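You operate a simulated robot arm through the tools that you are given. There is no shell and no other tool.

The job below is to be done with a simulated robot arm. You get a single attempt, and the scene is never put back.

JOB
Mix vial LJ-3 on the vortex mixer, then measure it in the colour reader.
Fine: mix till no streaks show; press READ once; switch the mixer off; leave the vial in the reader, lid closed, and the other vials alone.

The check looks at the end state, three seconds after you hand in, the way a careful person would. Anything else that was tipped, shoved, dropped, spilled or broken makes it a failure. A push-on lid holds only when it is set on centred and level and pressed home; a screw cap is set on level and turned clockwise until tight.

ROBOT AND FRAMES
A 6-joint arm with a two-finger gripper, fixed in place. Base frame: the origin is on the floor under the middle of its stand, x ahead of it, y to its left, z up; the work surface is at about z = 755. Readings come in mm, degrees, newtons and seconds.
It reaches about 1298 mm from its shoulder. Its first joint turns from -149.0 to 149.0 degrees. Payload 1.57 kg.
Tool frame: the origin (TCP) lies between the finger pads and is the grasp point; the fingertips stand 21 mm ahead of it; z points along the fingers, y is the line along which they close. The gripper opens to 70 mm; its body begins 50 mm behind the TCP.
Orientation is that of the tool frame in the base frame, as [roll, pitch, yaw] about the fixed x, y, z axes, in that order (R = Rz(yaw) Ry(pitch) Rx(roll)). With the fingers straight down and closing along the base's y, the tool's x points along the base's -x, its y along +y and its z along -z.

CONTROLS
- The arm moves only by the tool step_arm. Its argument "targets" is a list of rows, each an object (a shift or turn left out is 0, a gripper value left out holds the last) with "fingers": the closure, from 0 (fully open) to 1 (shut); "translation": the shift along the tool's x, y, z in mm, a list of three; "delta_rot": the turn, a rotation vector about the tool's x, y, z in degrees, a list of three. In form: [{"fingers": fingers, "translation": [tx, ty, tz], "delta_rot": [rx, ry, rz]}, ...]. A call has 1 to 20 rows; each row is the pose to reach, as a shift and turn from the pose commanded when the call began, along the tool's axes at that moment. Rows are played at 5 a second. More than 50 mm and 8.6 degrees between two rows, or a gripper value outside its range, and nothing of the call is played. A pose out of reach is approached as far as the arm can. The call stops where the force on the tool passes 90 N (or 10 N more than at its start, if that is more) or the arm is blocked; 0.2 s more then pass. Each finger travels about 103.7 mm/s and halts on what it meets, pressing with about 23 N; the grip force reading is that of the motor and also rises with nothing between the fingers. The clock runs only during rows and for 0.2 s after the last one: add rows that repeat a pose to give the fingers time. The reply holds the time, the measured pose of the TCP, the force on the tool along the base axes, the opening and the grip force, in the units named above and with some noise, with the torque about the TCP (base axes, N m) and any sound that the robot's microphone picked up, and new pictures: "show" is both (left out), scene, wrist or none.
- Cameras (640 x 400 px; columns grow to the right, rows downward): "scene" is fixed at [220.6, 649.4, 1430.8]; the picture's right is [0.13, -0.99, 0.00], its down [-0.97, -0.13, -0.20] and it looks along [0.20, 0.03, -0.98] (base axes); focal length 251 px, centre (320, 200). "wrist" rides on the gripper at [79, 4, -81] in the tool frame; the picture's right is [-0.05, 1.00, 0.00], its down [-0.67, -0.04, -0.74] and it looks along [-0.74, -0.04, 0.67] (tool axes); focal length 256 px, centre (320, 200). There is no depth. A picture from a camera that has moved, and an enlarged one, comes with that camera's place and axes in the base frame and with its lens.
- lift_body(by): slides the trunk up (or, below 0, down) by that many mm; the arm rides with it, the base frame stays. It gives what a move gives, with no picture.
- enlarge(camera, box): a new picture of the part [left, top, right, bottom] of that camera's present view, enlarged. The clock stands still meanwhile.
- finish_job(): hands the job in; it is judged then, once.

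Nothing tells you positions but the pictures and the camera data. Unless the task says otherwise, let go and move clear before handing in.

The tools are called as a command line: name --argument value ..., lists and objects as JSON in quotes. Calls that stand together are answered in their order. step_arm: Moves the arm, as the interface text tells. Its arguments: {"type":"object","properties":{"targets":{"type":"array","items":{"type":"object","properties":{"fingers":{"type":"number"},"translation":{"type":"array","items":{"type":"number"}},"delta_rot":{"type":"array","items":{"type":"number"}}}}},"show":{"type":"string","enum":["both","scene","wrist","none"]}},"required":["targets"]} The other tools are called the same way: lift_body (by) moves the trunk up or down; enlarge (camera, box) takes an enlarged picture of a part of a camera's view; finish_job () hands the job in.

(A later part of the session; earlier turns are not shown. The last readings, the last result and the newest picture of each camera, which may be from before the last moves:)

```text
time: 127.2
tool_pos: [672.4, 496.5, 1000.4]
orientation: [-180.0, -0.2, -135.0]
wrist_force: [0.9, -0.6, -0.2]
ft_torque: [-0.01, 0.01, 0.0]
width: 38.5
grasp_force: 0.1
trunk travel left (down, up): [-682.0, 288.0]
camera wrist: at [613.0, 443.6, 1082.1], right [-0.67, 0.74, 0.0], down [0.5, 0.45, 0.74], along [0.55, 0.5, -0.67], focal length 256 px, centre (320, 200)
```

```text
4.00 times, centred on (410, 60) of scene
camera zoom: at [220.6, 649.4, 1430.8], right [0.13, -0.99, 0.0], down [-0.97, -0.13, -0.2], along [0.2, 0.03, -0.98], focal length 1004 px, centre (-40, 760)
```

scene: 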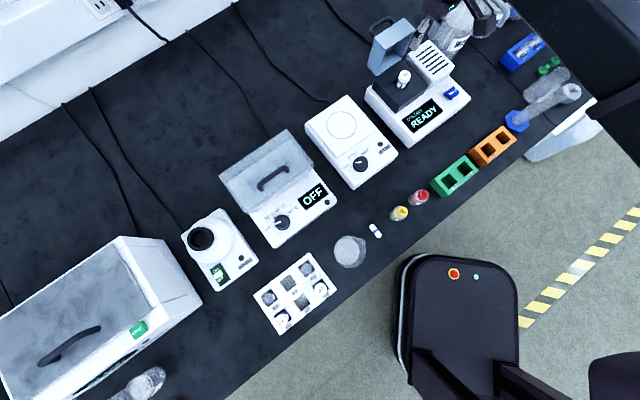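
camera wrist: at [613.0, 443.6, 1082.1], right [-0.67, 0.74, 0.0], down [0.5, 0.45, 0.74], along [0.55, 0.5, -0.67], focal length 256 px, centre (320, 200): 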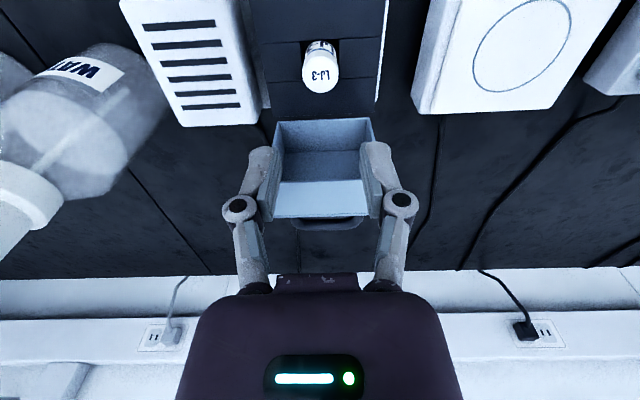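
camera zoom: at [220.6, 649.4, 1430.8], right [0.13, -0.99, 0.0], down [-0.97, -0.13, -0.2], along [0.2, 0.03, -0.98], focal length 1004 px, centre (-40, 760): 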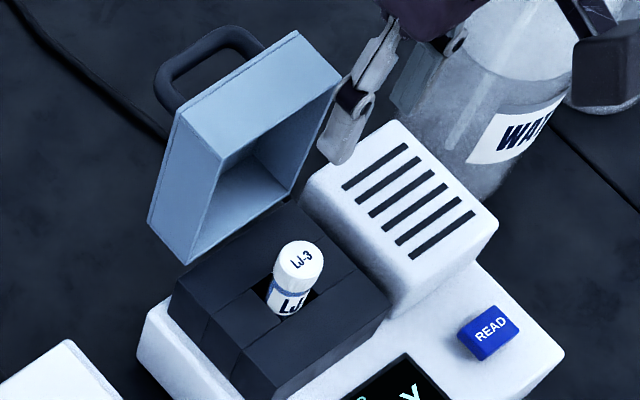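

The vial stands upright in the well. Next I'll close the lid by re-gripping its handle, so I'll rotate and move above it.

step_arm --targets '[{"fingers": 0.77, "translation": [-10.5, 0.5, 0], "delta_rot": [0, 0, 7.5]}, {"translation": [-21, 1, 0], "delta_rot": [0, 0, 15]}, {"translation": [-31.6, 1.6, 0], "delta_rot": [0, 0, 22.5]}, {"translation": [-42, 2.1, 0], "delta_rot": [0, 0, 30]}, {"translation": [-52.7, 2.7, 0], "delta_rot": [0, 0, 37.5]}, {"translation": [-63.2, 3.2, 0], "delta_rot": [0, 0, 45]}, {"translation": [-73.7, 3.7, 0], "delta_rot": [0, 0, 52.5]}, {"translation": [-84.3, 4.3, 0], "delta_rot": [0, 0, 60]}, {"translation": [-94.8, 4.8, 0], "delta_rot": [0, 0, 67.5]}, {"translation": [-105.3, 5.3, 0], "delta_rot": [0, 0, 75]}, {"translation": [-115.9, 5.9, 0], "delta_rot": [0, 0, 82.5]}, {"translation": [-126.4, 6.4, 0], "delta_rot": [0, 0, 90]}, {"translation": [-126.4, 6.4, 0], "delta_rot": [0, 0, 90]}]' --show "both"

enlarge --camera "wrist" --box '[180, 20, 420, 220]'

enlarge --camera "scene" --box '[350, 0, 450, 90]'

```text
time: 130.0
tool_pos: [757.5, 590.2, 999.0]
orientation: [-179.9, 0.2, 134.9]
wrist_force: [0.2, 0.7, -0.5]
ft_torque: [0.0, -0.04, 0.01]
width: 16.2
grasp_force: 0.1
trunk travel left (down, up): [-682.0, 288.0]
camera wrist: at [704.6, 650.3, 1081.9], right [0.74, 0.67, 0.0], down [0.44, -0.49, 0.75], along [0.5, -0.56, -0.67], focal length 256 px, centre (320, 200)
```

scene: 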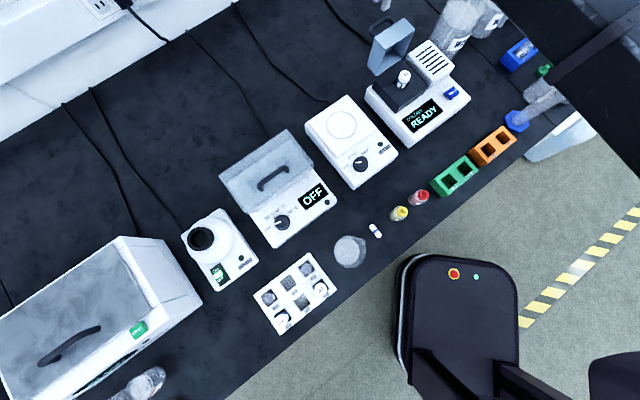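
wrist: 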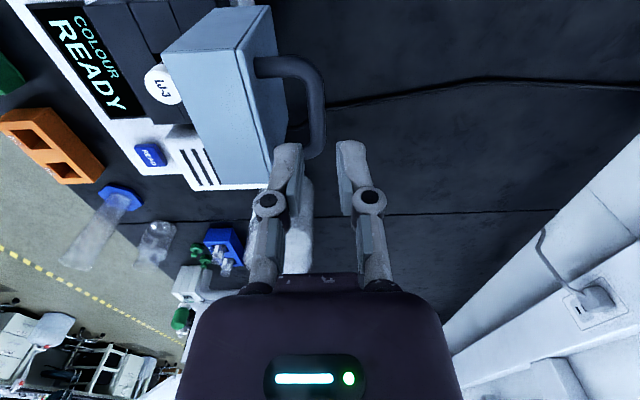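

```text
2.00 times, centred on (300, 120) of wrist
camera zoom: at [704.6, 650.3, 1081.9], right [0.74, 0.67, 0.0], down [0.44, -0.49, 0.75], along [0.5, -0.56, -0.67], focal length 512 px, centre (360, 360)
```

zoom: 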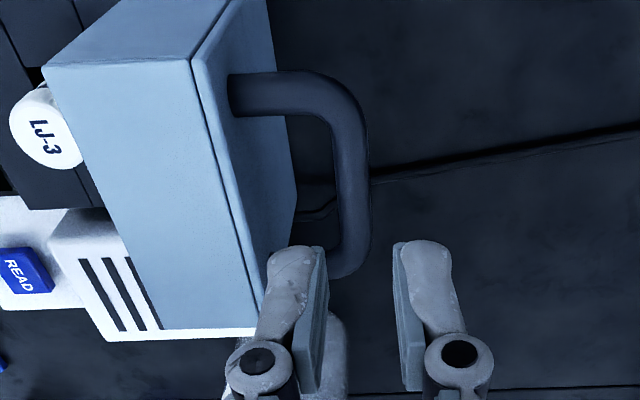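

```text
4.44 times, centred on (400, 45) of scene
camera zoom: at [220.6, 649.4, 1430.8], right [0.13, -0.99, 0.0], down [-0.97, -0.13, -0.2], along [0.2, 0.03, -0.98], focal length 1116 px, centre (-36, 889)
```

zoom: 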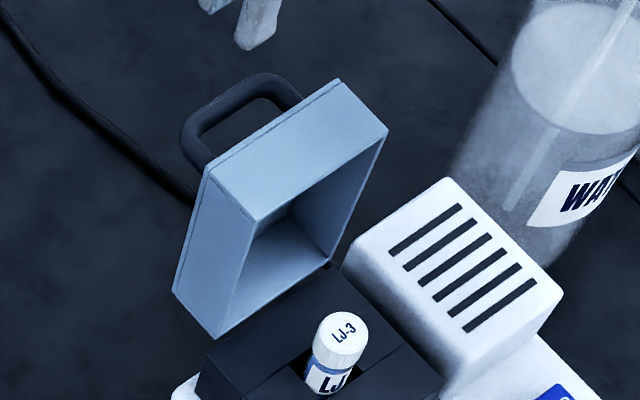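

The handle bar is slightly to the front of the TCP and I'm nearer its left end. I'll correct by a few millimetres and lower partway to check again.

step_arm --targets '[{"translation": [-5, -1.7, 0]}, {"translation": [-10, -3.5, 0]}, {"translation": [-10, -3.5, 0]}]' --show "none"

lift_body --by -35

step_arm --targets '[{"translation": [0, 0, 0]}]' --show "both"

enlarge --camera "wrist" --box '[180, 40, 420, 240]'

enlarge --camera "scene" --box '[350, 0, 450, 90]'

```text
time: 130.8
tool_pos: [762.8, 581.2, 1000.5]
orientation: [-180.0, 0.1, 135.0]
wrist_force: [0.4, -0.2, -0.2]
ft_torque: [-0.02, 0.0, 0.02]
width: 16.0
grasp_force: 0.0
trunk travel left (down, up): [-682.0, 288.0]
```

```text
time: 131.6
tool_pos: [762.7, 580.5, 965.5]
orientation: [-179.8, 0.0, 135.0]
wrist_force: [0.7, 0.1, -0.1]
ft_torque: [0.0, 0.01, 0.01]
width: 16.4
grasp_force: 0.0
trunk travel left (down, up): [-647.0, 323.0]
```

```text
time: 132.0
tool_pos: [762.2, 582.0, 965.5]
orientation: [-179.9, 0.1, 135.0]
wrist_force: [0.6, -0.7, -0.4]
ft_torque: [0.0, -0.01, -0.02]
width: 16.1
grasp_force: 0.1
trunk travel left (down, up): [-647.0, 323.0]
camera wrist: at [709.0, 640.7, 1046.9], right [0.74, 0.67, 0.0], down [0.45, -0.49, 0.75], along [0.5, -0.56, -0.67], focal length 256 px, centre (320, 200)
```

scene: 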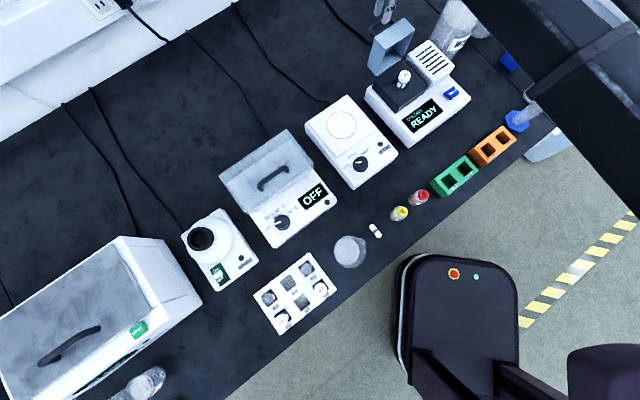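
wrist: 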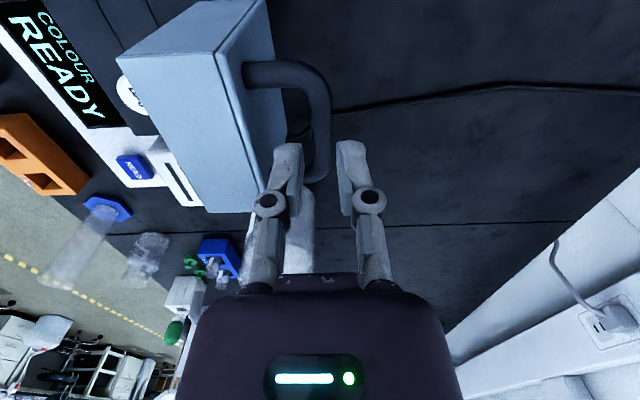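

```text
2.00 times, centred on (300, 140) of wrist
camera zoom: at [709.0, 640.7, 1046.9], right [0.74, 0.67, 0.0], down [0.45, -0.49, 0.75], along [0.5, -0.56, -0.67], focal length 512 px, centre (360, 320)
```

zoom: 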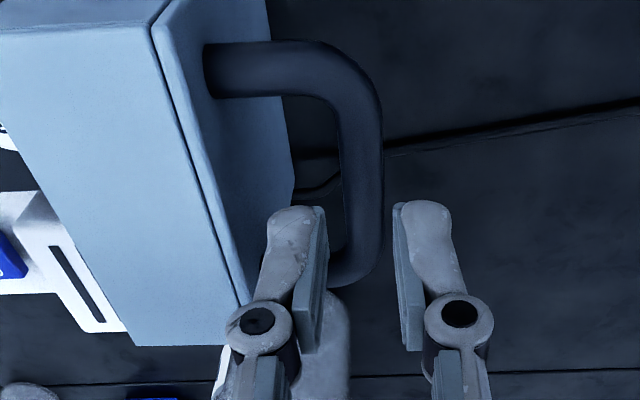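

```text
4.44 times, centred on (400, 45) of scene
camera zoom: at [220.6, 649.4, 1430.8], right [0.13, -0.99, 0.0], down [-0.97, -0.13, -0.2], along [0.2, 0.03, -0.98], focal length 1116 px, centre (-36, 889)
```

zoom: 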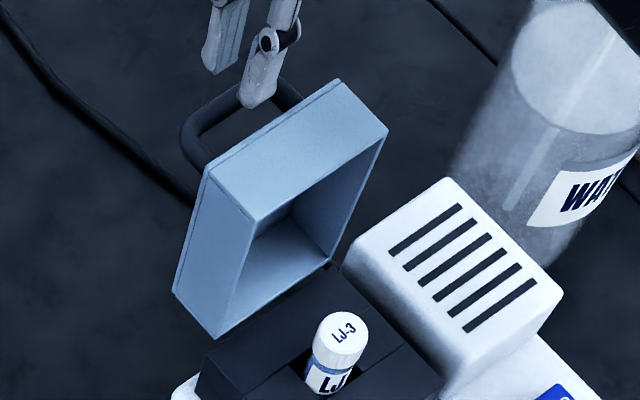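

The bar is centred between the pads, with clearance to the lid edge. I'll descend to grip height.

lift_body --by -25

lift_body --by -16

step_arm --targets '[{"translation": [0, 0, 0]}]' --show "wrist"

enlarge --camera "wrist" --box '[180, 80, 420, 280]'

```text
time: 132.7
tool_pos: [762.8, 581.9, 941.2]
orientation: [-179.9, 0.1, 135.0]
wrist_force: [0.2, 0.5, 0.7]
ft_torque: [0.02, -0.01, -0.01]
width: 16.3
grasp_force: 0.0
trunk travel left (down, up): [-622.0, 348.0]
```

```text
time: 133.3
tool_pos: [762.8, 581.4, 924.7]
orientation: [-179.9, 0.0, 135.1]
wrist_force: [0.9, -0.4, -0.6]
ft_torque: [-0.02, 0.02, 0.02]
width: 16.1
grasp_force: 0.0
trunk travel left (down, up): [-606.0, 364.0]
```

```text
time: 133.7
tool_pos: [761.8, 580.9, 925.3]
orientation: [-179.8, 0.1, 135.0]
wrist_force: [-0.3, 0.2, 0.2]
ft_torque: [0.01, 0.01, 0.0]
width: 16.3
grasp_force: 0.0
trunk travel left (down, up): [-606.0, 364.0]
camera wrist: at [709.0, 640.7, 1005.8], right [0.74, 0.67, 0.0], down [0.45, -0.49, 0.75], along [0.5, -0.56, -0.67], focal length 256 px, centre (320, 200)
```

wrist: 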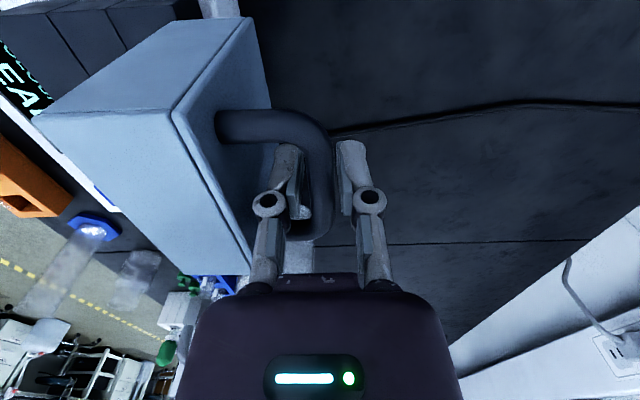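

```text
2.00 times, centred on (300, 180) of wrist
camera zoom: at [709.0, 640.7, 1005.8], right [0.74, 0.67, 0.0], down [0.45, -0.49, 0.75], along [0.5, -0.56, -0.67], focal length 512 px, centre (360, 240)
```

zoom: 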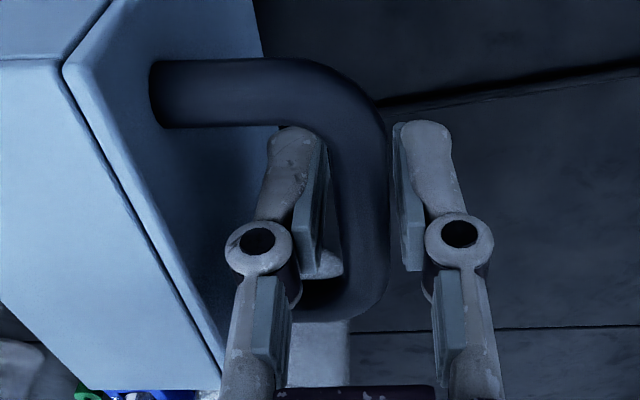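

step_arm --targets '[{"fingers": 0.85}, {"fingers": 1}, {"fingers": 1}, {"fingers": 1}]' --show "wrist"

```text
time: 134.7
tool_pos: [763.6, 581.5, 924.7]
orientation: [-179.8, 0.1, 134.9]
wrist_force: [3.3, 2.3, 3.9]
ft_torque: [0.0, 0.0, 0.01]
width: 9.0
grasp_force: 32.1
trunk travel left (down, up): [-606.0, 364.0]
camera wrist: at [709.2, 640.9, 1005.9], right [0.74, 0.67, 0.0], down [0.45, -0.49, 0.75], along [0.5, -0.56, -0.67], focal length 256 px, centre (320, 200)
```

wrist: 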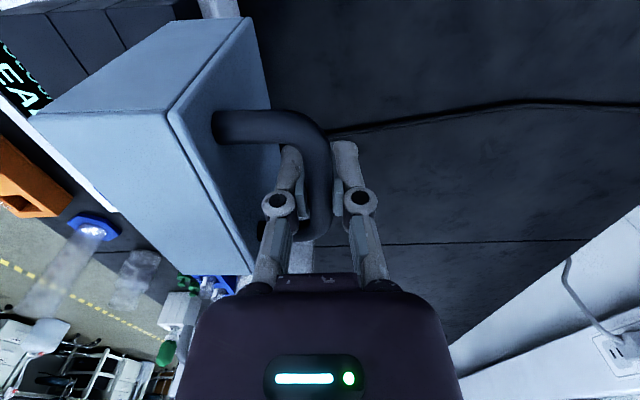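

Gripped (9 mm). I'll bring the lid forward along the reverse arc in small alternating steps.

step_arm --targets '[{"translation": [0, -3, 0]}, {"translation": [0, -6, 0]}]' --show "none"

lift_body --by 12

step_arm --targets '[{"translation": [0, -5, 0]}, {"translation": [0, -10, 0]}, {"translation": [0, -14, 0]}]' --show "none"

lift_body --by 9

step_arm --targets '[{"translation": [0, -5, 0]}, {"translation": [0, -10, 0]}, {"translation": [0, -14, 0]}]' --show "both"

```text
time: 135.3
tool_pos: [757.6, 576.1, 925.3]
orientation: [-179.8, 0.1, 135.0]
wrist_force: [4.5, 3.6, 6.4]
ft_torque: [-0.04, 0.04, -0.02]
width: 11.8
grasp_force: 31.7
trunk travel left (down, up): [-606.0, 364.0]
```

```text
time: 135.9
tool_pos: [758.8, 577.1, 935.6]
orientation: [-179.7, 0.1, 134.9]
wrist_force: [-13.7, -12.3, -25.2]
ft_torque: [0.04, -0.09, 0.01]
width: 9.9
grasp_force: 32.3
trunk travel left (down, up): [-618.0, 352.0]
```

```text
time: 136.7
tool_pos: [748.4, 568.3, 937.7]
orientation: [180.0, 0.2, 135.0]
wrist_force: [7.4, 7.8, 19.7]
ft_torque: [-0.03, 0.04, 0.01]
width: 10.1
grasp_force: 32.2
trunk travel left (down, up): [-618.0, 352.0]
```

```text
time: 137.3
tool_pos: [749.6, 566.3, 944.3]
orientation: [-179.6, 0.1, 135.0]
wrist_force: [-10.0, -7.7, -24.8]
ft_torque: [0.06, -0.05, 0.01]
width: 9.4
grasp_force: 31.8
trunk travel left (down, up): [-627.0, 343.0]
```

```text
time: 138.1
tool_pos: [737.7, 556.4, 947.5]
orientation: [180.0, 0.1, 134.9]
wrist_force: [7.9, 5.2, 23.2]
ft_torque: [-0.05, -0.01, 0.01]
width: 9.5
grasp_force: 31.8
trunk travel left (down, up): [-627.0, 343.0]
camera wrist: at [684.5, 616.4, 1028.4], right [0.74, 0.67, 0.0], down [0.44, -0.49, 0.75], along [0.5, -0.56, -0.67], focal length 256 px, centre (320, 200)
```

scene: 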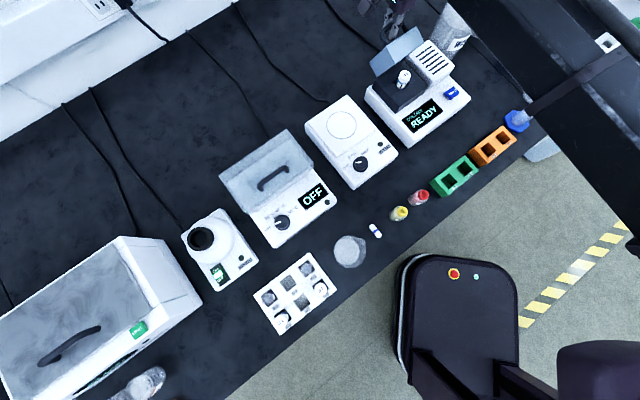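
wrist: 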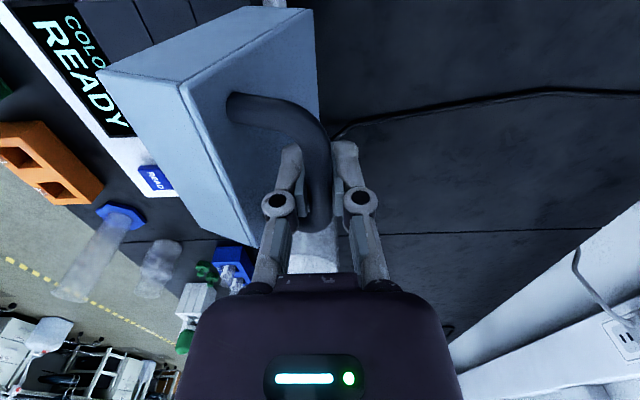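

The lid is following the arc. I'll continue forward.

lift_body --by 8

step_arm --targets '[{"translation": [0, -5, 0]}, {"translation": [0, -10, 0]}, {"translation": [0, -16, 0]}]' --show "none"

lift_body --by 6

step_arm --targets '[{"translation": [0, -6, 0]}, {"translation": [0, -13, 0]}, {"translation": [0, -20, 0]}]' --show "none"

lift_body --by 2

step_arm --targets '[{"translation": [0, -6, 0]}, {"translation": [0, -12, 0]}, {"translation": [0, -18, 0]}]' --show "both"

```text
time: 138.7
tool_pos: [740.1, 557.2, 951.2]
orientation: [-179.6, 0.1, 134.9]
wrist_force: [-7.1, -5.3, -22.6]
ft_torque: [-0.02, -0.05, 0.0]
width: 9.5
grasp_force: 32.0
trunk travel left (down, up): [-635.0, 335.0]
```

```text
time: 139.5
tool_pos: [726.6, 544.9, 955.5]
orientation: [180.0, 0.3, 135.0]
wrist_force: [3.1, 2.9, 22.4]
ft_torque: [0.0, -0.01, 0.03]
width: 9.6
grasp_force: 31.9
trunk travel left (down, up): [-635.0, 335.0]
```

```text
time: 140.0
tool_pos: [728.4, 546.4, 957.6]
orientation: [-179.7, 0.1, 135.1]
wrist_force: [-4.2, -2.2, -21.9]
ft_torque: [0.04, 0.01, 0.0]
width: 10.0
grasp_force: 31.7
trunk travel left (down, up): [-641.0, 329.0]
```

```text
time: 140.8
tool_pos: [713.1, 531.7, 959.8]
orientation: [-179.9, 0.2, 135.1]
wrist_force: [2.2, -1.6, 3.4]
ft_torque: [0.15, 0.01, 0.03]
width: 9.5
grasp_force: 31.9
trunk travel left (down, up): [-641.0, 329.0]
```

```text
time: 141.3
tool_pos: [713.9, 531.4, 959.8]
orientation: [-179.8, 0.1, 135.1]
wrist_force: [1.5, -2.7, -18.5]
ft_torque: [-0.27, -0.21, 0.01]
width: 9.7
grasp_force: 32.0
trunk travel left (down, up): [-643.0, 327.0]
```

```text
time: 142.1
tool_pos: [702.7, 521.1, 959.9]
orientation: [-179.8, 0.1, 135.0]
wrist_force: [5.5, -0.9, -19.9]
ft_torque: [-0.05, -0.13, 0.01]
width: 9.8
grasp_force: 32.2
trunk travel left (down, up): [-643.0, 327.0]
camera wrist: at [648.1, 579.6, 1041.0], right [0.74, 0.67, 0.0], down [0.45, -0.49, 0.75], along [0.5, -0.56, -0.67], focal length 256 px, centre (320, 200)
```

scene: 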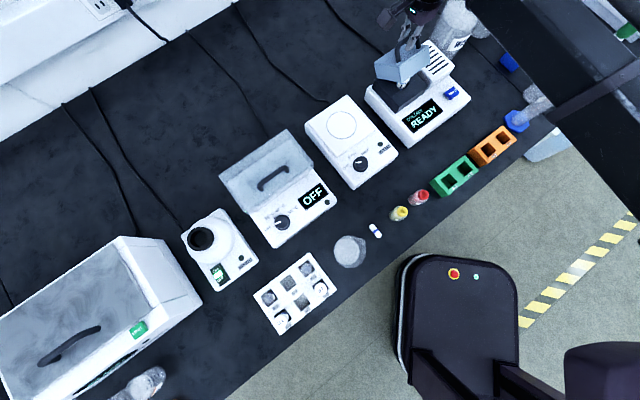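
wrist: 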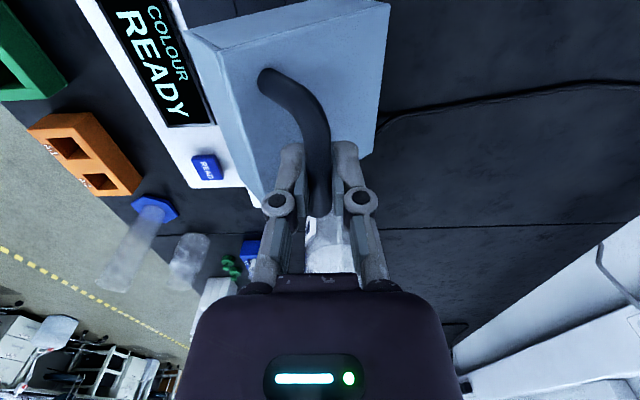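

lift_body --by -4

step_arm --targets '[{"translation": [0, -5, 0]}, {"translation": [0, -10, 0]}, {"translation": [0, -14, 0]}]' --show "none"

lift_body --by -5

step_arm --targets '[{"translation": [0, -5, 0]}, {"translation": [0, -10, 0]}, {"translation": [0, -14, 0]}]' --show "none"

lift_body --by -6

step_arm --targets '[{"translation": [0, -5, 0]}, {"translation": [0, -10, 0]}]' --show "both"

```text
time: 142.7
tool_pos: [699.5, 517.7, 959.8]
orientation: [-180.0, 0.1, 135.0]
wrist_force: [2.1, -6.7, 12.0]
ft_torque: [0.13, 0.22, -0.02]
width: 9.7
grasp_force: 31.8
trunk travel left (down, up): [-639.0, 331.0]
```

```text
time: 143.5
tool_pos: [691.5, 509.1, 956.2]
orientation: [-179.9, 0.1, 135.0]
wrist_force: [5.6, 1.0, -11.5]
ft_torque: [-0.16, -0.27, 0.0]
width: 9.5
grasp_force: 32.8
trunk travel left (down, up): [-639.0, 331.0]
```

```text
time: 144.0
tool_pos: [689.4, 506.6, 955.7]
orientation: [-180.0, 0.1, 134.9]
wrist_force: [-0.9, -8.7, 17.9]
ft_torque: [0.12, 0.2, 0.0]
width: 9.9
grasp_force: 31.3
trunk travel left (down, up): [-634.0, 336.0]
```

```text
time: 144.8
tool_pos: [681.6, 501.4, 949.9]
orientation: [-179.8, 0.0, 135.0]
wrist_force: [5.0, 2.2, -13.7]
ft_torque: [-0.13, -0.28, 0.01]
width: 9.8
grasp_force: 31.3
trunk travel left (down, up): [-634.0, 336.0]
```

```text
time: 145.3
tool_pos: [678.5, 496.2, 948.6]
orientation: [-179.8, 0.1, 135.2]
wrist_force: [-2.3, -7.8, 13.1]
ft_torque: [0.11, 0.23, 0.0]
width: 9.6
grasp_force: 32.5
trunk travel left (down, up): [-628.0, 342.0]
```

```text
time: 145.9
tool_pos: [675.3, 492.2, 945.4]
orientation: [-179.9, 0.1, 135.0]
wrist_force: [8.6, 0.7, -7.8]
ft_torque: [0.02, -0.15, -0.02]
width: 10.1
grasp_force: 31.5
trunk travel left (down, up): [-628.0, 342.0]
camera wrist: at [620.6, 552.3, 1026.5], right [0.74, 0.67, 0.0], down [0.45, -0.49, 0.75], along [0.5, -0.56, -0.67], focal length 256 px, centre (320, 200)
```

scene: 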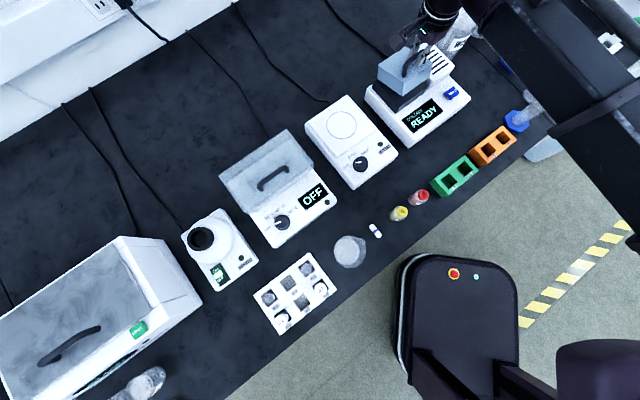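
wrist: 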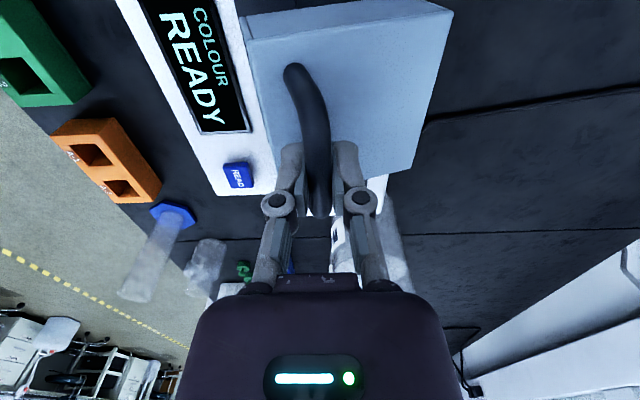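

lift_body --by -7

step_arm --targets '[{"translation": [0, -4, 0]}, {"translation": [0, -8, 0]}]' --show "none"

lift_body --by -7

step_arm --targets '[{"translation": [0, -3, 0]}, {"translation": [0, -7, 0]}]' --show "both"

enlarge --camera "wrist" --box '[200, 0, 480, 220]'

enlarge --camera "scene" --box '[355, 30, 455, 130]'

```text
time: 146.5
tool_pos: [672.2, 489.4, 941.9]
orientation: [-179.9, 0.2, 135.0]
wrist_force: [-2.7, -13.2, 16.1]
ft_torque: [0.0, 0.15, -0.01]
width: 10.0
grasp_force: 31.8
trunk travel left (down, up): [-621.0, 349.0]
```

```text
time: 147.1
tool_pos: [668.5, 486.8, 940.4]
orientation: [-179.9, 0.0, 134.9]
wrist_force: [4.1, -2.3, -0.7]
ft_torque: [-0.23, -0.37, -0.01]
width: 9.6
grasp_force: 32.4
trunk travel left (down, up): [-621.0, 349.0]
```

```text
time: 147.7
tool_pos: [664.8, 482.9, 935.3]
orientation: [-180.0, 0.1, 135.0]
wrist_force: [-6.8, -15.3, 17.1]
ft_torque: [0.07, 0.19, -0.03]
width: 9.6
grasp_force: 32.2
trunk travel left (down, up): [-614.0, 356.0]
```

```text
time: 148.3
tool_pos: [663.4, 481.2, 932.9]
orientation: [180.0, 0.0, 135.0]
wrist_force: [1.8, -6.6, 4.6]
ft_torque: [-0.04, -0.12, 0.02]
width: 9.6
grasp_force: 32.4
trunk travel left (down, up): [-614.0, 356.0]
camera wrist: at [609.3, 541.1, 1014.0], right [0.74, 0.67, 0.0], down [0.44, -0.5, 0.75], along [0.5, -0.55, -0.67], focal length 256 px, centre (320, 200)
```

scene: 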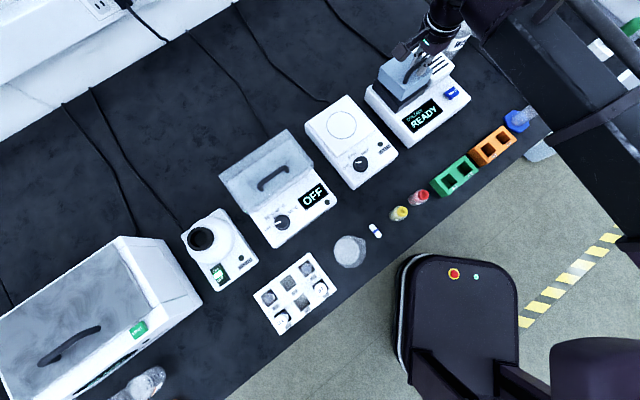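
wrist: 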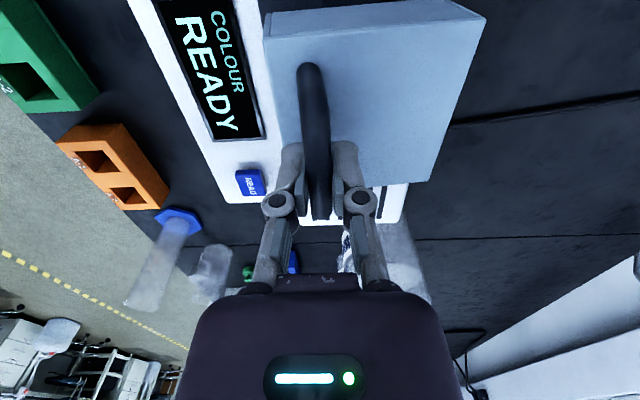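

```text
1.82 times, centred on (340, 110) of wrist
camera zoom: at [609.3, 541.1, 1014.0], right [0.74, 0.67, 0.0], down [0.44, -0.5, 0.75], along [0.5, -0.55, -0.67], focal length 465 px, centre (284, 364)
```

zoom: 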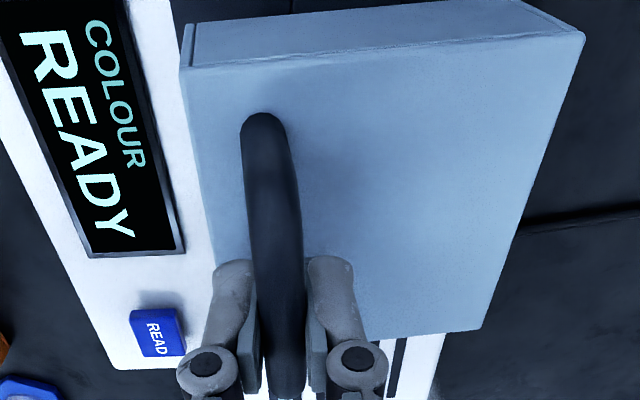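

```text
4.00 times, centred on (405, 80) of scene
camera zoom: at [220.6, 649.4, 1430.8], right [0.13, -0.99, 0.0], down [-0.97, -0.13, -0.2], along [0.2, 0.03, -0.98], focal length 1004 px, centre (-20, 680)
```

zoom: 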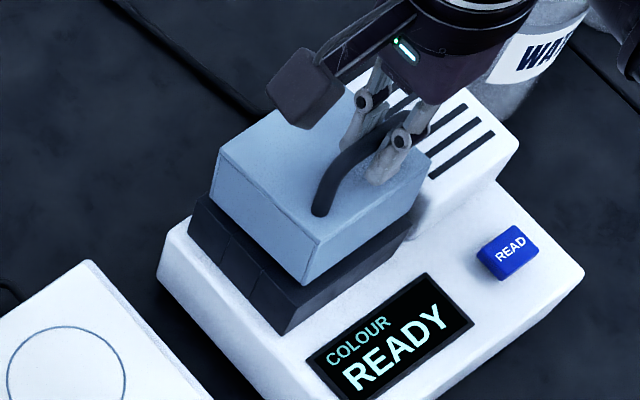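

lift_body --by -5

step_arm --targets '[{"translation": [0, -3, 0]}, {"translation": [0, -6, 0]}]' --show "none"

lift_body --by -3

step_arm --targets '[{"translation": [0, -2, 0]}]' --show "both"

enlarge --camera "scene" --box '[355, 30, 455, 130]'

```text
time: 148.8
tool_pos: [660.4, 480.1, 929.1]
orientation: [-179.9, 0.1, 135.0]
wrist_force: [-6.5, -13.5, 12.8]
ft_torque: [-0.02, 0.11, 0.02]
width: 9.4
grasp_force: 32.3
trunk travel left (down, up): [-609.0, 361.0]
```

```text
time: 149.4
tool_pos: [659.7, 478.1, 927.6]
orientation: [179.9, 0.2, 135.0]
wrist_force: [3.3, -1.9, -0.6]
ft_torque: [-0.1, -0.25, -0.02]
width: 9.4
grasp_force: 31.9
trunk travel left (down, up): [-609.0, 361.0]
```

```text
time: 149.9
tool_pos: [657.8, 477.0, 926.0]
orientation: [-179.8, 0.2, 135.0]
wrist_force: [-0.4, -6.5, 2.5]
ft_torque: [-0.09, -0.01, -0.02]
width: 9.6
grasp_force: 31.7
trunk travel left (down, up): [-606.0, 364.0]
```

```text
time: 150.3
tool_pos: [657.3, 476.1, 925.3]
orientation: [180.0, 0.0, 135.0]
wrist_force: [5.6, 0.9, 3.7]
ft_torque: [-0.01, -0.04, -0.01]
width: 9.7
grasp_force: 31.7
trunk travel left (down, up): [-606.0, 364.0]
camera wrist: at [603.7, 535.6, 1005.8], right [0.74, 0.67, 0.0], down [0.45, -0.49, 0.75], along [0.5, -0.55, -0.67], focal length 256 px, centre (320, 200)
```

scene: 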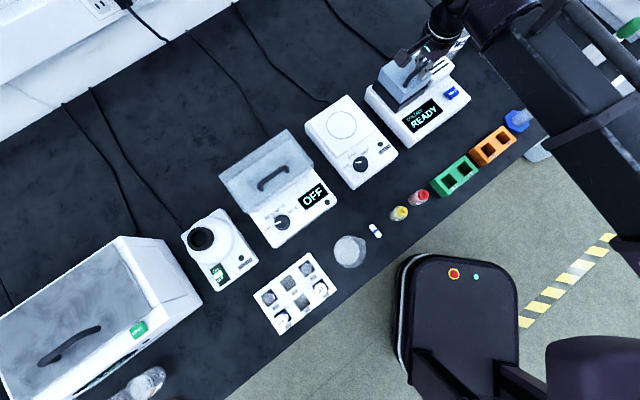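
wrist: 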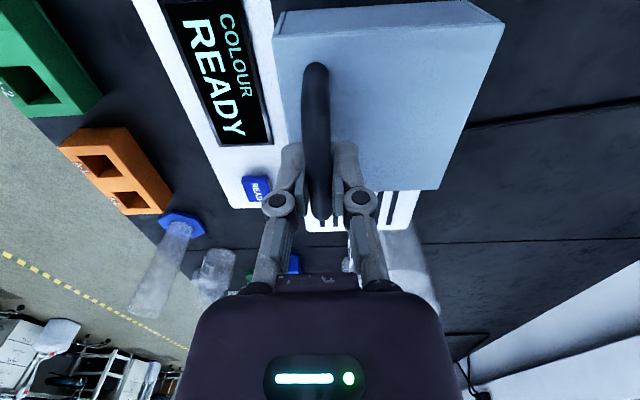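

```text
4.00 times, centred on (405, 80) of scene
camera zoom: at [220.6, 649.4, 1430.8], right [0.13, -0.99, 0.0], down [-0.97, -0.13, -0.2], along [0.2, 0.03, -0.98], focal length 1004 px, centre (-20, 680)
```

zoom: 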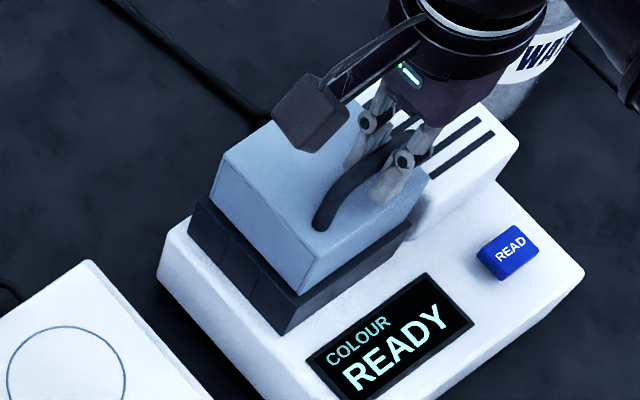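

The lid looks nearly or fully shut. I'll press lightly downward to seat it and then compare with its original position.

lift_body --by -2

lift_body --by -2

enlarge --camera "scene" --box '[360, 40, 470, 110]'

```text
time: 150.8
tool_pos: [657.5, 476.7, 923.1]
orientation: [179.9, 0.1, 135.0]
wrist_force: [11.9, 7.6, 22.6]
ft_torque: [0.03, 0.0, 0.01]
width: 9.8
grasp_force: 31.9
trunk travel left (down, up): [-604.0, 366.0]
```

```text
time: 151.4
tool_pos: [657.6, 475.8, 921.8]
orientation: [179.9, 0.1, 135.0]
wrist_force: [12.6, 10.4, 20.4]
ft_torque: [0.0, 0.02, -0.01]
width: 9.6
grasp_force: 32.0
trunk travel left (down, up): [-602.0, 368.0]
```

```text
5.71 times, centred on (415, 75) of scene
camera zoom: at [220.6, 649.4, 1430.8], right [0.13, -0.99, 0.0], down [-0.97, -0.13, -0.2], along [0.2, 0.03, -0.98], focal length 1434 px, centre (-223, 914)
```

zoom: 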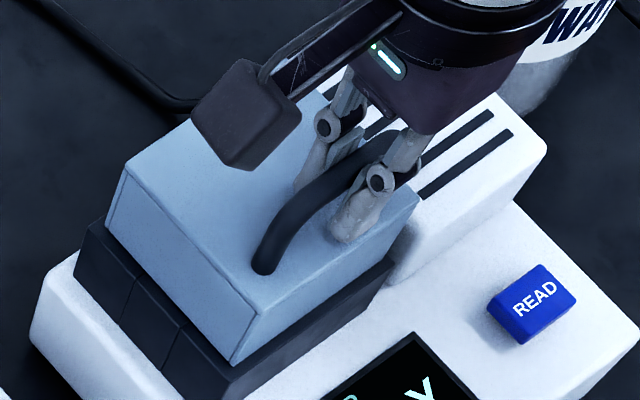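

The lid is back exactly where it started and pushes back when pressed, so it is closed. I'll release the handle and lift clear.

step_arm --targets '[{"fingers": 0.8}, {"fingers": 0.6}, {"fingers": 0.4}, {"fingers": 0.4}]' --show "none"

lift_body --by 30

lift_body --by 50

step_arm --targets '[{"fingers": 0.4}]' --show "both"

enlarge --camera "scene" --box '[360, 40, 470, 110]'

enlarge --camera "wrist" --box '[180, 0, 460, 240]'

```text
time: 152.4
tool_pos: [656.5, 475.4, 920.3]
orientation: [-179.9, 0.2, 135.0]
wrist_force: [0.0, 0.3, 0.7]
ft_torque: [0.01, 0.03, 0.01]
width: 42.2
grasp_force: 0.1
trunk travel left (down, up): [-602.0, 368.0]
```

```text
time: 153.1
tool_pos: [658.0, 475.8, 951.9]
orientation: [-180.0, 0.1, 134.9]
wrist_force: [-0.3, 0.6, -0.9]
ft_torque: [0.0, 0.0, 0.01]
width: 42.1
grasp_force: 0.0
trunk travel left (down, up): [-632.0, 338.0]
```

```text
time: 154.0
tool_pos: [655.8, 476.4, 1000.5]
orientation: [-180.0, 0.2, 134.9]
wrist_force: [0.0, 0.1, -0.3]
ft_torque: [0.02, -0.04, 0.02]
width: 42.0
grasp_force: 0.0
trunk travel left (down, up): [-682.0, 288.0]
```

```text
time: 154.4
tool_pos: [657.3, 475.3, 999.2]
orientation: [-180.0, 0.1, 135.0]
wrist_force: [0.0, 0.7, 0.2]
ft_torque: [0.02, 0.02, 0.01]
width: 42.1
grasp_force: 0.0
trunk travel left (down, up): [-682.0, 288.0]
camera wrist: at [603.0, 535.0, 1081.8], right [0.74, 0.67, 0.0], down [0.45, -0.49, 0.75], along [0.5, -0.56, -0.67], focal length 256 px, centre (320, 200)
```

scene: 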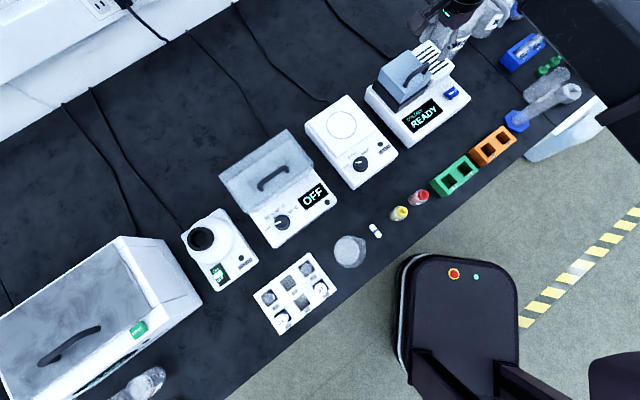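
wrist: 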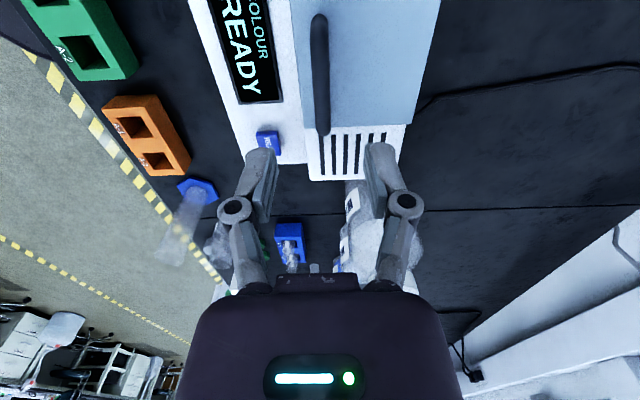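

```text
5.71 times, centred on (415, 75) of scene
camera zoom: at [220.6, 649.4, 1430.8], right [0.13, -0.99, 0.0], down [-0.97, -0.13, -0.2], along [0.2, 0.03, -0.98], focal length 1434 px, centre (-223, 914)
```

zoom: 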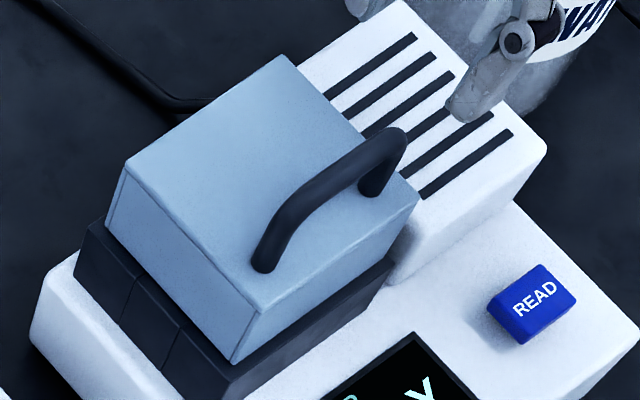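

```text
1.67 times, centred on (320, 120) of wrist
camera zoom: at [603.0, 535.0, 1081.8], right [0.74, 0.67, 0.0], down [0.45, -0.49, 0.75], along [0.5, -0.56, -0.67], focal length 427 px, centre (320, 333)
```

zoom: 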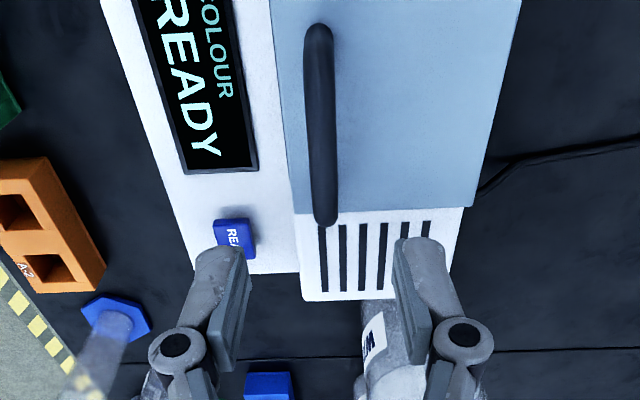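

The lid is closed exactly as at the start and the reader shows READY. The READ button is at about (676, 353, 833). I'll close the fingers and move above it, turning so that the tips match the button.

step_arm --targets '[{"fingers": 1, "translation": [-8.3, -6.1, 0], "delta_rot": [0, 0, -7.5]}, {"translation": [-16.7, -12.2, 0], "delta_rot": [0, 0, -15]}, {"translation": [-25, -18.3, 0], "delta_rot": [0, 0, -22.5]}, {"translation": [-33.3, -24.4, 0], "delta_rot": [0, 0, -30]}, {"translation": [-41.7, -30.5, 0], "delta_rot": [0, 0, -37.5]}, {"translation": [-50, -36.6, 0], "delta_rot": [0, 0, -45]}, {"translation": [-58.3, -42.7, 0], "delta_rot": [0, 0, -52.5]}, {"translation": [-66.7, -48.8, 0], "delta_rot": [0, 0, -60]}, {"translation": [-75, -54.9, 0], "delta_rot": [0, 0, -67.5]}, {"translation": [-83.3, -61, 0], "delta_rot": [0, 0, -75]}, {"translation": [-91.7, -67.1, 0], "delta_rot": [0, 0, -82.5]}, {"translation": [-100, -73.2, 0], "delta_rot": [0, 0, -90]}, {"translation": [-100, -73.2, 0], "delta_rot": [0, 0, -90]}]' --show "none"

lift_body --by -70

step_arm --targets '[{"translation": [0, 0, 0]}]' --show "both"

enlarge --camera "wrist" --box '[240, 30, 400, 170]'

enlarge --camera "scene" --box '[400, 50, 500, 150]'

```text
time: 157.2
tool_pos: [675.5, 352.8, 1000.7]
orientation: [-179.9, -0.1, -134.9]
wrist_force: [-0.1, -0.3, 0.1]
ft_torque: [0.01, 0.0, 0.0]
width: 0.0
grasp_force: 23.0
trunk travel left (down, up): [-682.0, 288.0]
```

```text
time: 158.3
tool_pos: [675.3, 354.3, 931.0]
orientation: [-180.0, -0.1, -135.0]
wrist_force: [-0.5, -0.5, -1.1]
ft_torque: [0.01, 0.02, 0.0]
width: 0.1
grasp_force: 23.1
trunk travel left (down, up): [-612.0, 358.0]
```

```text
time: 158.7
tool_pos: [676.3, 352.9, 930.3]
orientation: [-179.9, -0.1, -135.0]
wrist_force: [0.1, 0.6, -0.1]
ft_torque: [-0.02, -0.02, -0.01]
width: 0.1
grasp_force: 22.6
trunk travel left (down, up): [-612.0, 358.0]
camera wrist: at [615.4, 300.6, 1012.2], right [-0.67, 0.74, 0.0], down [0.5, 0.45, 0.74], along [0.55, 0.5, -0.67], focal length 256 px, centre (320, 200)
```

scene: 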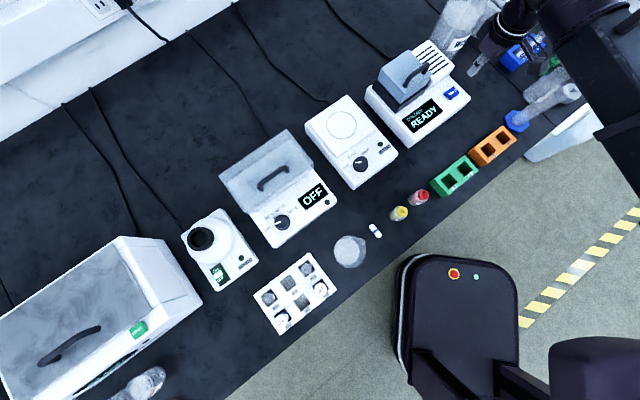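
wrist: 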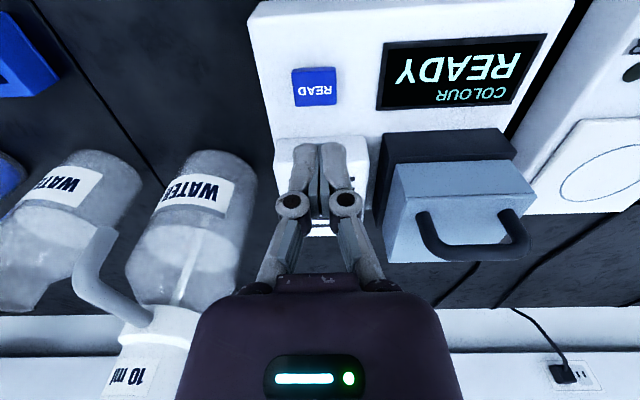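

```text
2.86 times, centred on (320, 100) of wrist
camera zoom: at [615.4, 300.6, 1012.2], right [-0.67, 0.74, 0.0], down [0.5, 0.45, 0.74], along [0.55, 0.5, -0.67], focal length 731 px, centre (320, 486)
```

zoom: 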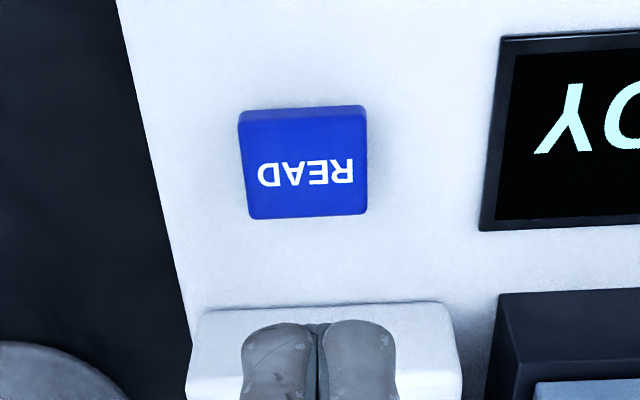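

```text
4.00 times, centred on (450, 100) of scene
camera zoom: at [220.6, 649.4, 1430.8], right [0.13, -0.99, 0.0], down [-0.97, -0.13, -0.2], along [0.2, 0.03, -0.98], focal length 1004 px, centre (-200, 600)
```

zoom: 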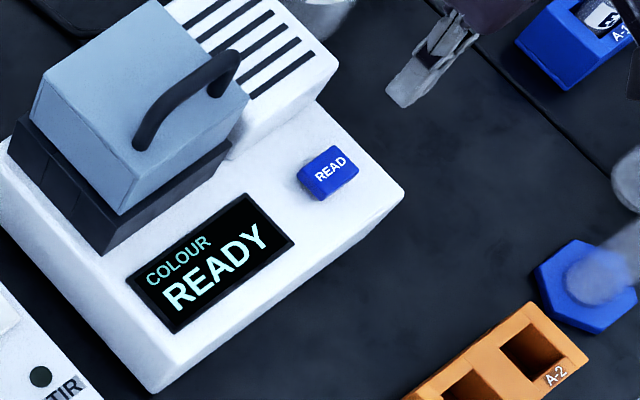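

step_arm --targets '[{"translation": [-2.3, -3.7, 0]}, {"translation": [-2.3, -3.7, 0]}]' --show "none"

lift_body --by -55

step_arm --targets '[{"translation": [0, 0, 0]}]' --show "both"

enlarge --camera "wrist" --box '[240, 60, 400, 200]'

enlarge --camera "scene" --box '[400, 50, 500, 150]'

```text
time: 159.3
tool_pos: [679.5, 353.0, 931.5]
orientation: [-180.0, -0.1, -135.0]
wrist_force: [0.0, -0.5, 0.1]
ft_torque: [0.01, -0.01, 0.0]
width: 0.1
grasp_force: 23.4
trunk travel left (down, up): [-612.0, 358.0]
```

```text
time: 160.3
tool_pos: [680.2, 352.2, 875.7]
orientation: [-179.9, -0.2, -135.1]
wrist_force: [-0.1, -0.5, 0.1]
ft_torque: [-0.05, 0.01, 0.01]
width: 0.0
grasp_force: 22.3
trunk travel left (down, up): [-557.0, 413.0]
```

```text
time: 160.7
tool_pos: [679.1, 352.9, 876.4]
orientation: [-179.9, -0.1, -135.0]
wrist_force: [-1.0, 0.4, -0.3]
ft_torque: [-0.02, -0.01, 0.01]
width: 0.0
grasp_force: 22.5
trunk travel left (down, up): [-557.0, 413.0]
camera wrist: at [619.5, 299.6, 957.2], right [-0.67, 0.74, 0.0], down [0.5, 0.45, 0.74], along [0.55, 0.5, -0.67], focal length 256 px, centre (320, 200)
```

scene: 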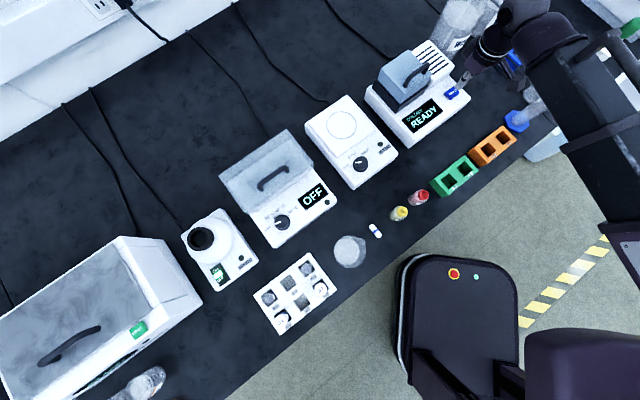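
wrist: 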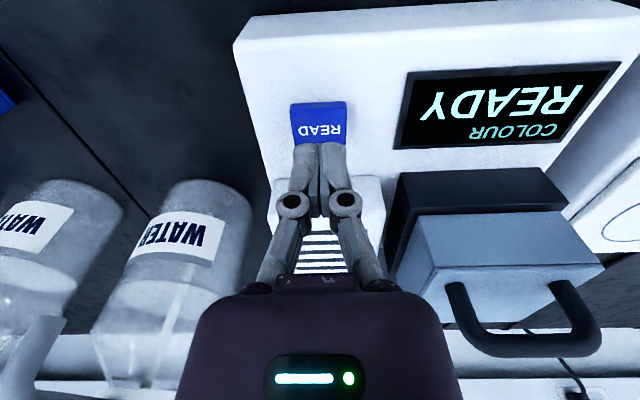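

```text
2.86 times, centred on (320, 130) of wrist
camera zoom: at [619.5, 299.6, 957.2], right [-0.67, 0.74, 0.0], down [0.5, 0.45, 0.74], along [0.55, 0.5, -0.67], focal length 731 px, centre (320, 400)
```

zoom: 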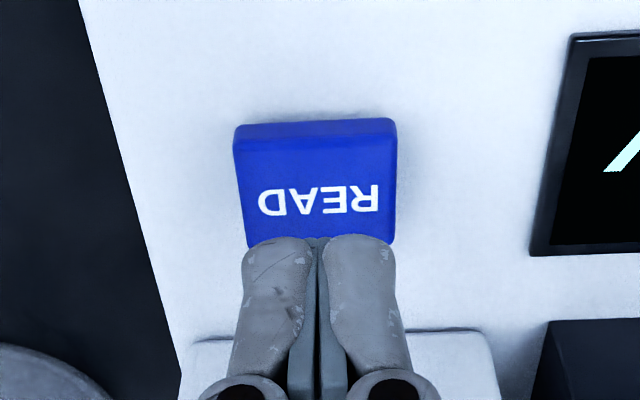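

```text
4.00 times, centred on (450, 100) of scene
camera zoom: at [220.6, 649.4, 1430.8], right [0.13, -0.99, 0.0], down [-0.97, -0.13, -0.2], along [0.2, 0.03, -0.98], focal length 1004 px, centre (-200, 600)
```

zoom: 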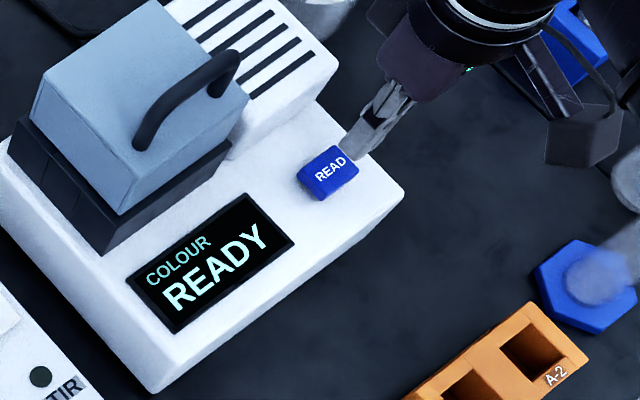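

Lined up over READ in both views. I'll descend in small steps and press once.

lift_body --by -15

lift_body --by -4

lift_body --by -2

lift_body --by -1

```text
time: 161.3
tool_pos: [679.2, 353.2, 861.0]
orientation: [-179.8, -0.1, -135.0]
wrist_force: [0.7, -0.6, -0.1]
ft_torque: [0.0, 0.01, -0.02]
width: 0.0
grasp_force: 23.3
trunk travel left (down, up): [-542.0, 428.0]
```

```text
time: 161.8
tool_pos: [679.3, 352.0, 856.1]
orientation: [-179.9, 0.0, -135.0]
wrist_force: [0.8, -0.2, 0.5]
ft_torque: [-0.01, 0.01, 0.04]
width: 0.0
grasp_force: 22.8
trunk travel left (down, up): [-538.0, 432.0]
```

```text
time: 162.4
tool_pos: [680.3, 352.5, 854.2]
orientation: [-179.9, -0.1, -135.1]
wrist_force: [0.4, 0.1, -0.2]
ft_torque: [-0.02, 0.02, -0.06]
width: 0.0
grasp_force: 22.3
trunk travel left (down, up): [-536.0, 434.0]
```

```text
time: 162.9
tool_pos: [680.1, 351.5, 853.9]
orientation: [-179.9, -0.1, -135.0]
wrist_force: [-0.1, -0.4, -0.4]
ft_torque: [0.02, 0.01, 0.03]
width: 0.0
grasp_force: 23.4
trunk travel left (down, up): [-535.0, 435.0]
```

lift_body --by -1

lift_body --by -1

lift_body --by -1

```text
time: 163.4
tool_pos: [678.9, 351.6, 854.1]
orientation: [-179.9, -0.1, -135.0]
wrist_force: [-0.3, -0.3, 0.6]
ft_torque: [-0.01, 0.01, -0.02]
width: 0.0
grasp_force: 23.0
trunk travel left (down, up): [-534.0, 436.0]
```

```text
time: 163.9
tool_pos: [677.7, 352.5, 852.6]
orientation: [-179.9, 0.0, -135.0]
wrist_force: [0.6, -0.1, -0.6]
ft_torque: [0.0, 0.0, 0.02]
width: 0.0
grasp_force: 22.8
trunk travel left (down, up): [-533.0, 437.0]
```

```text
time: 164.4
tool_pos: [679.5, 352.6, 851.0]
orientation: [180.0, -0.2, -135.0]
wrist_force: [-0.8, 0.2, 0.4]
ft_torque: [0.02, -0.03, -0.02]
width: 0.0
grasp_force: 23.1
trunk travel left (down, up): [-532.0, 438.0]
```

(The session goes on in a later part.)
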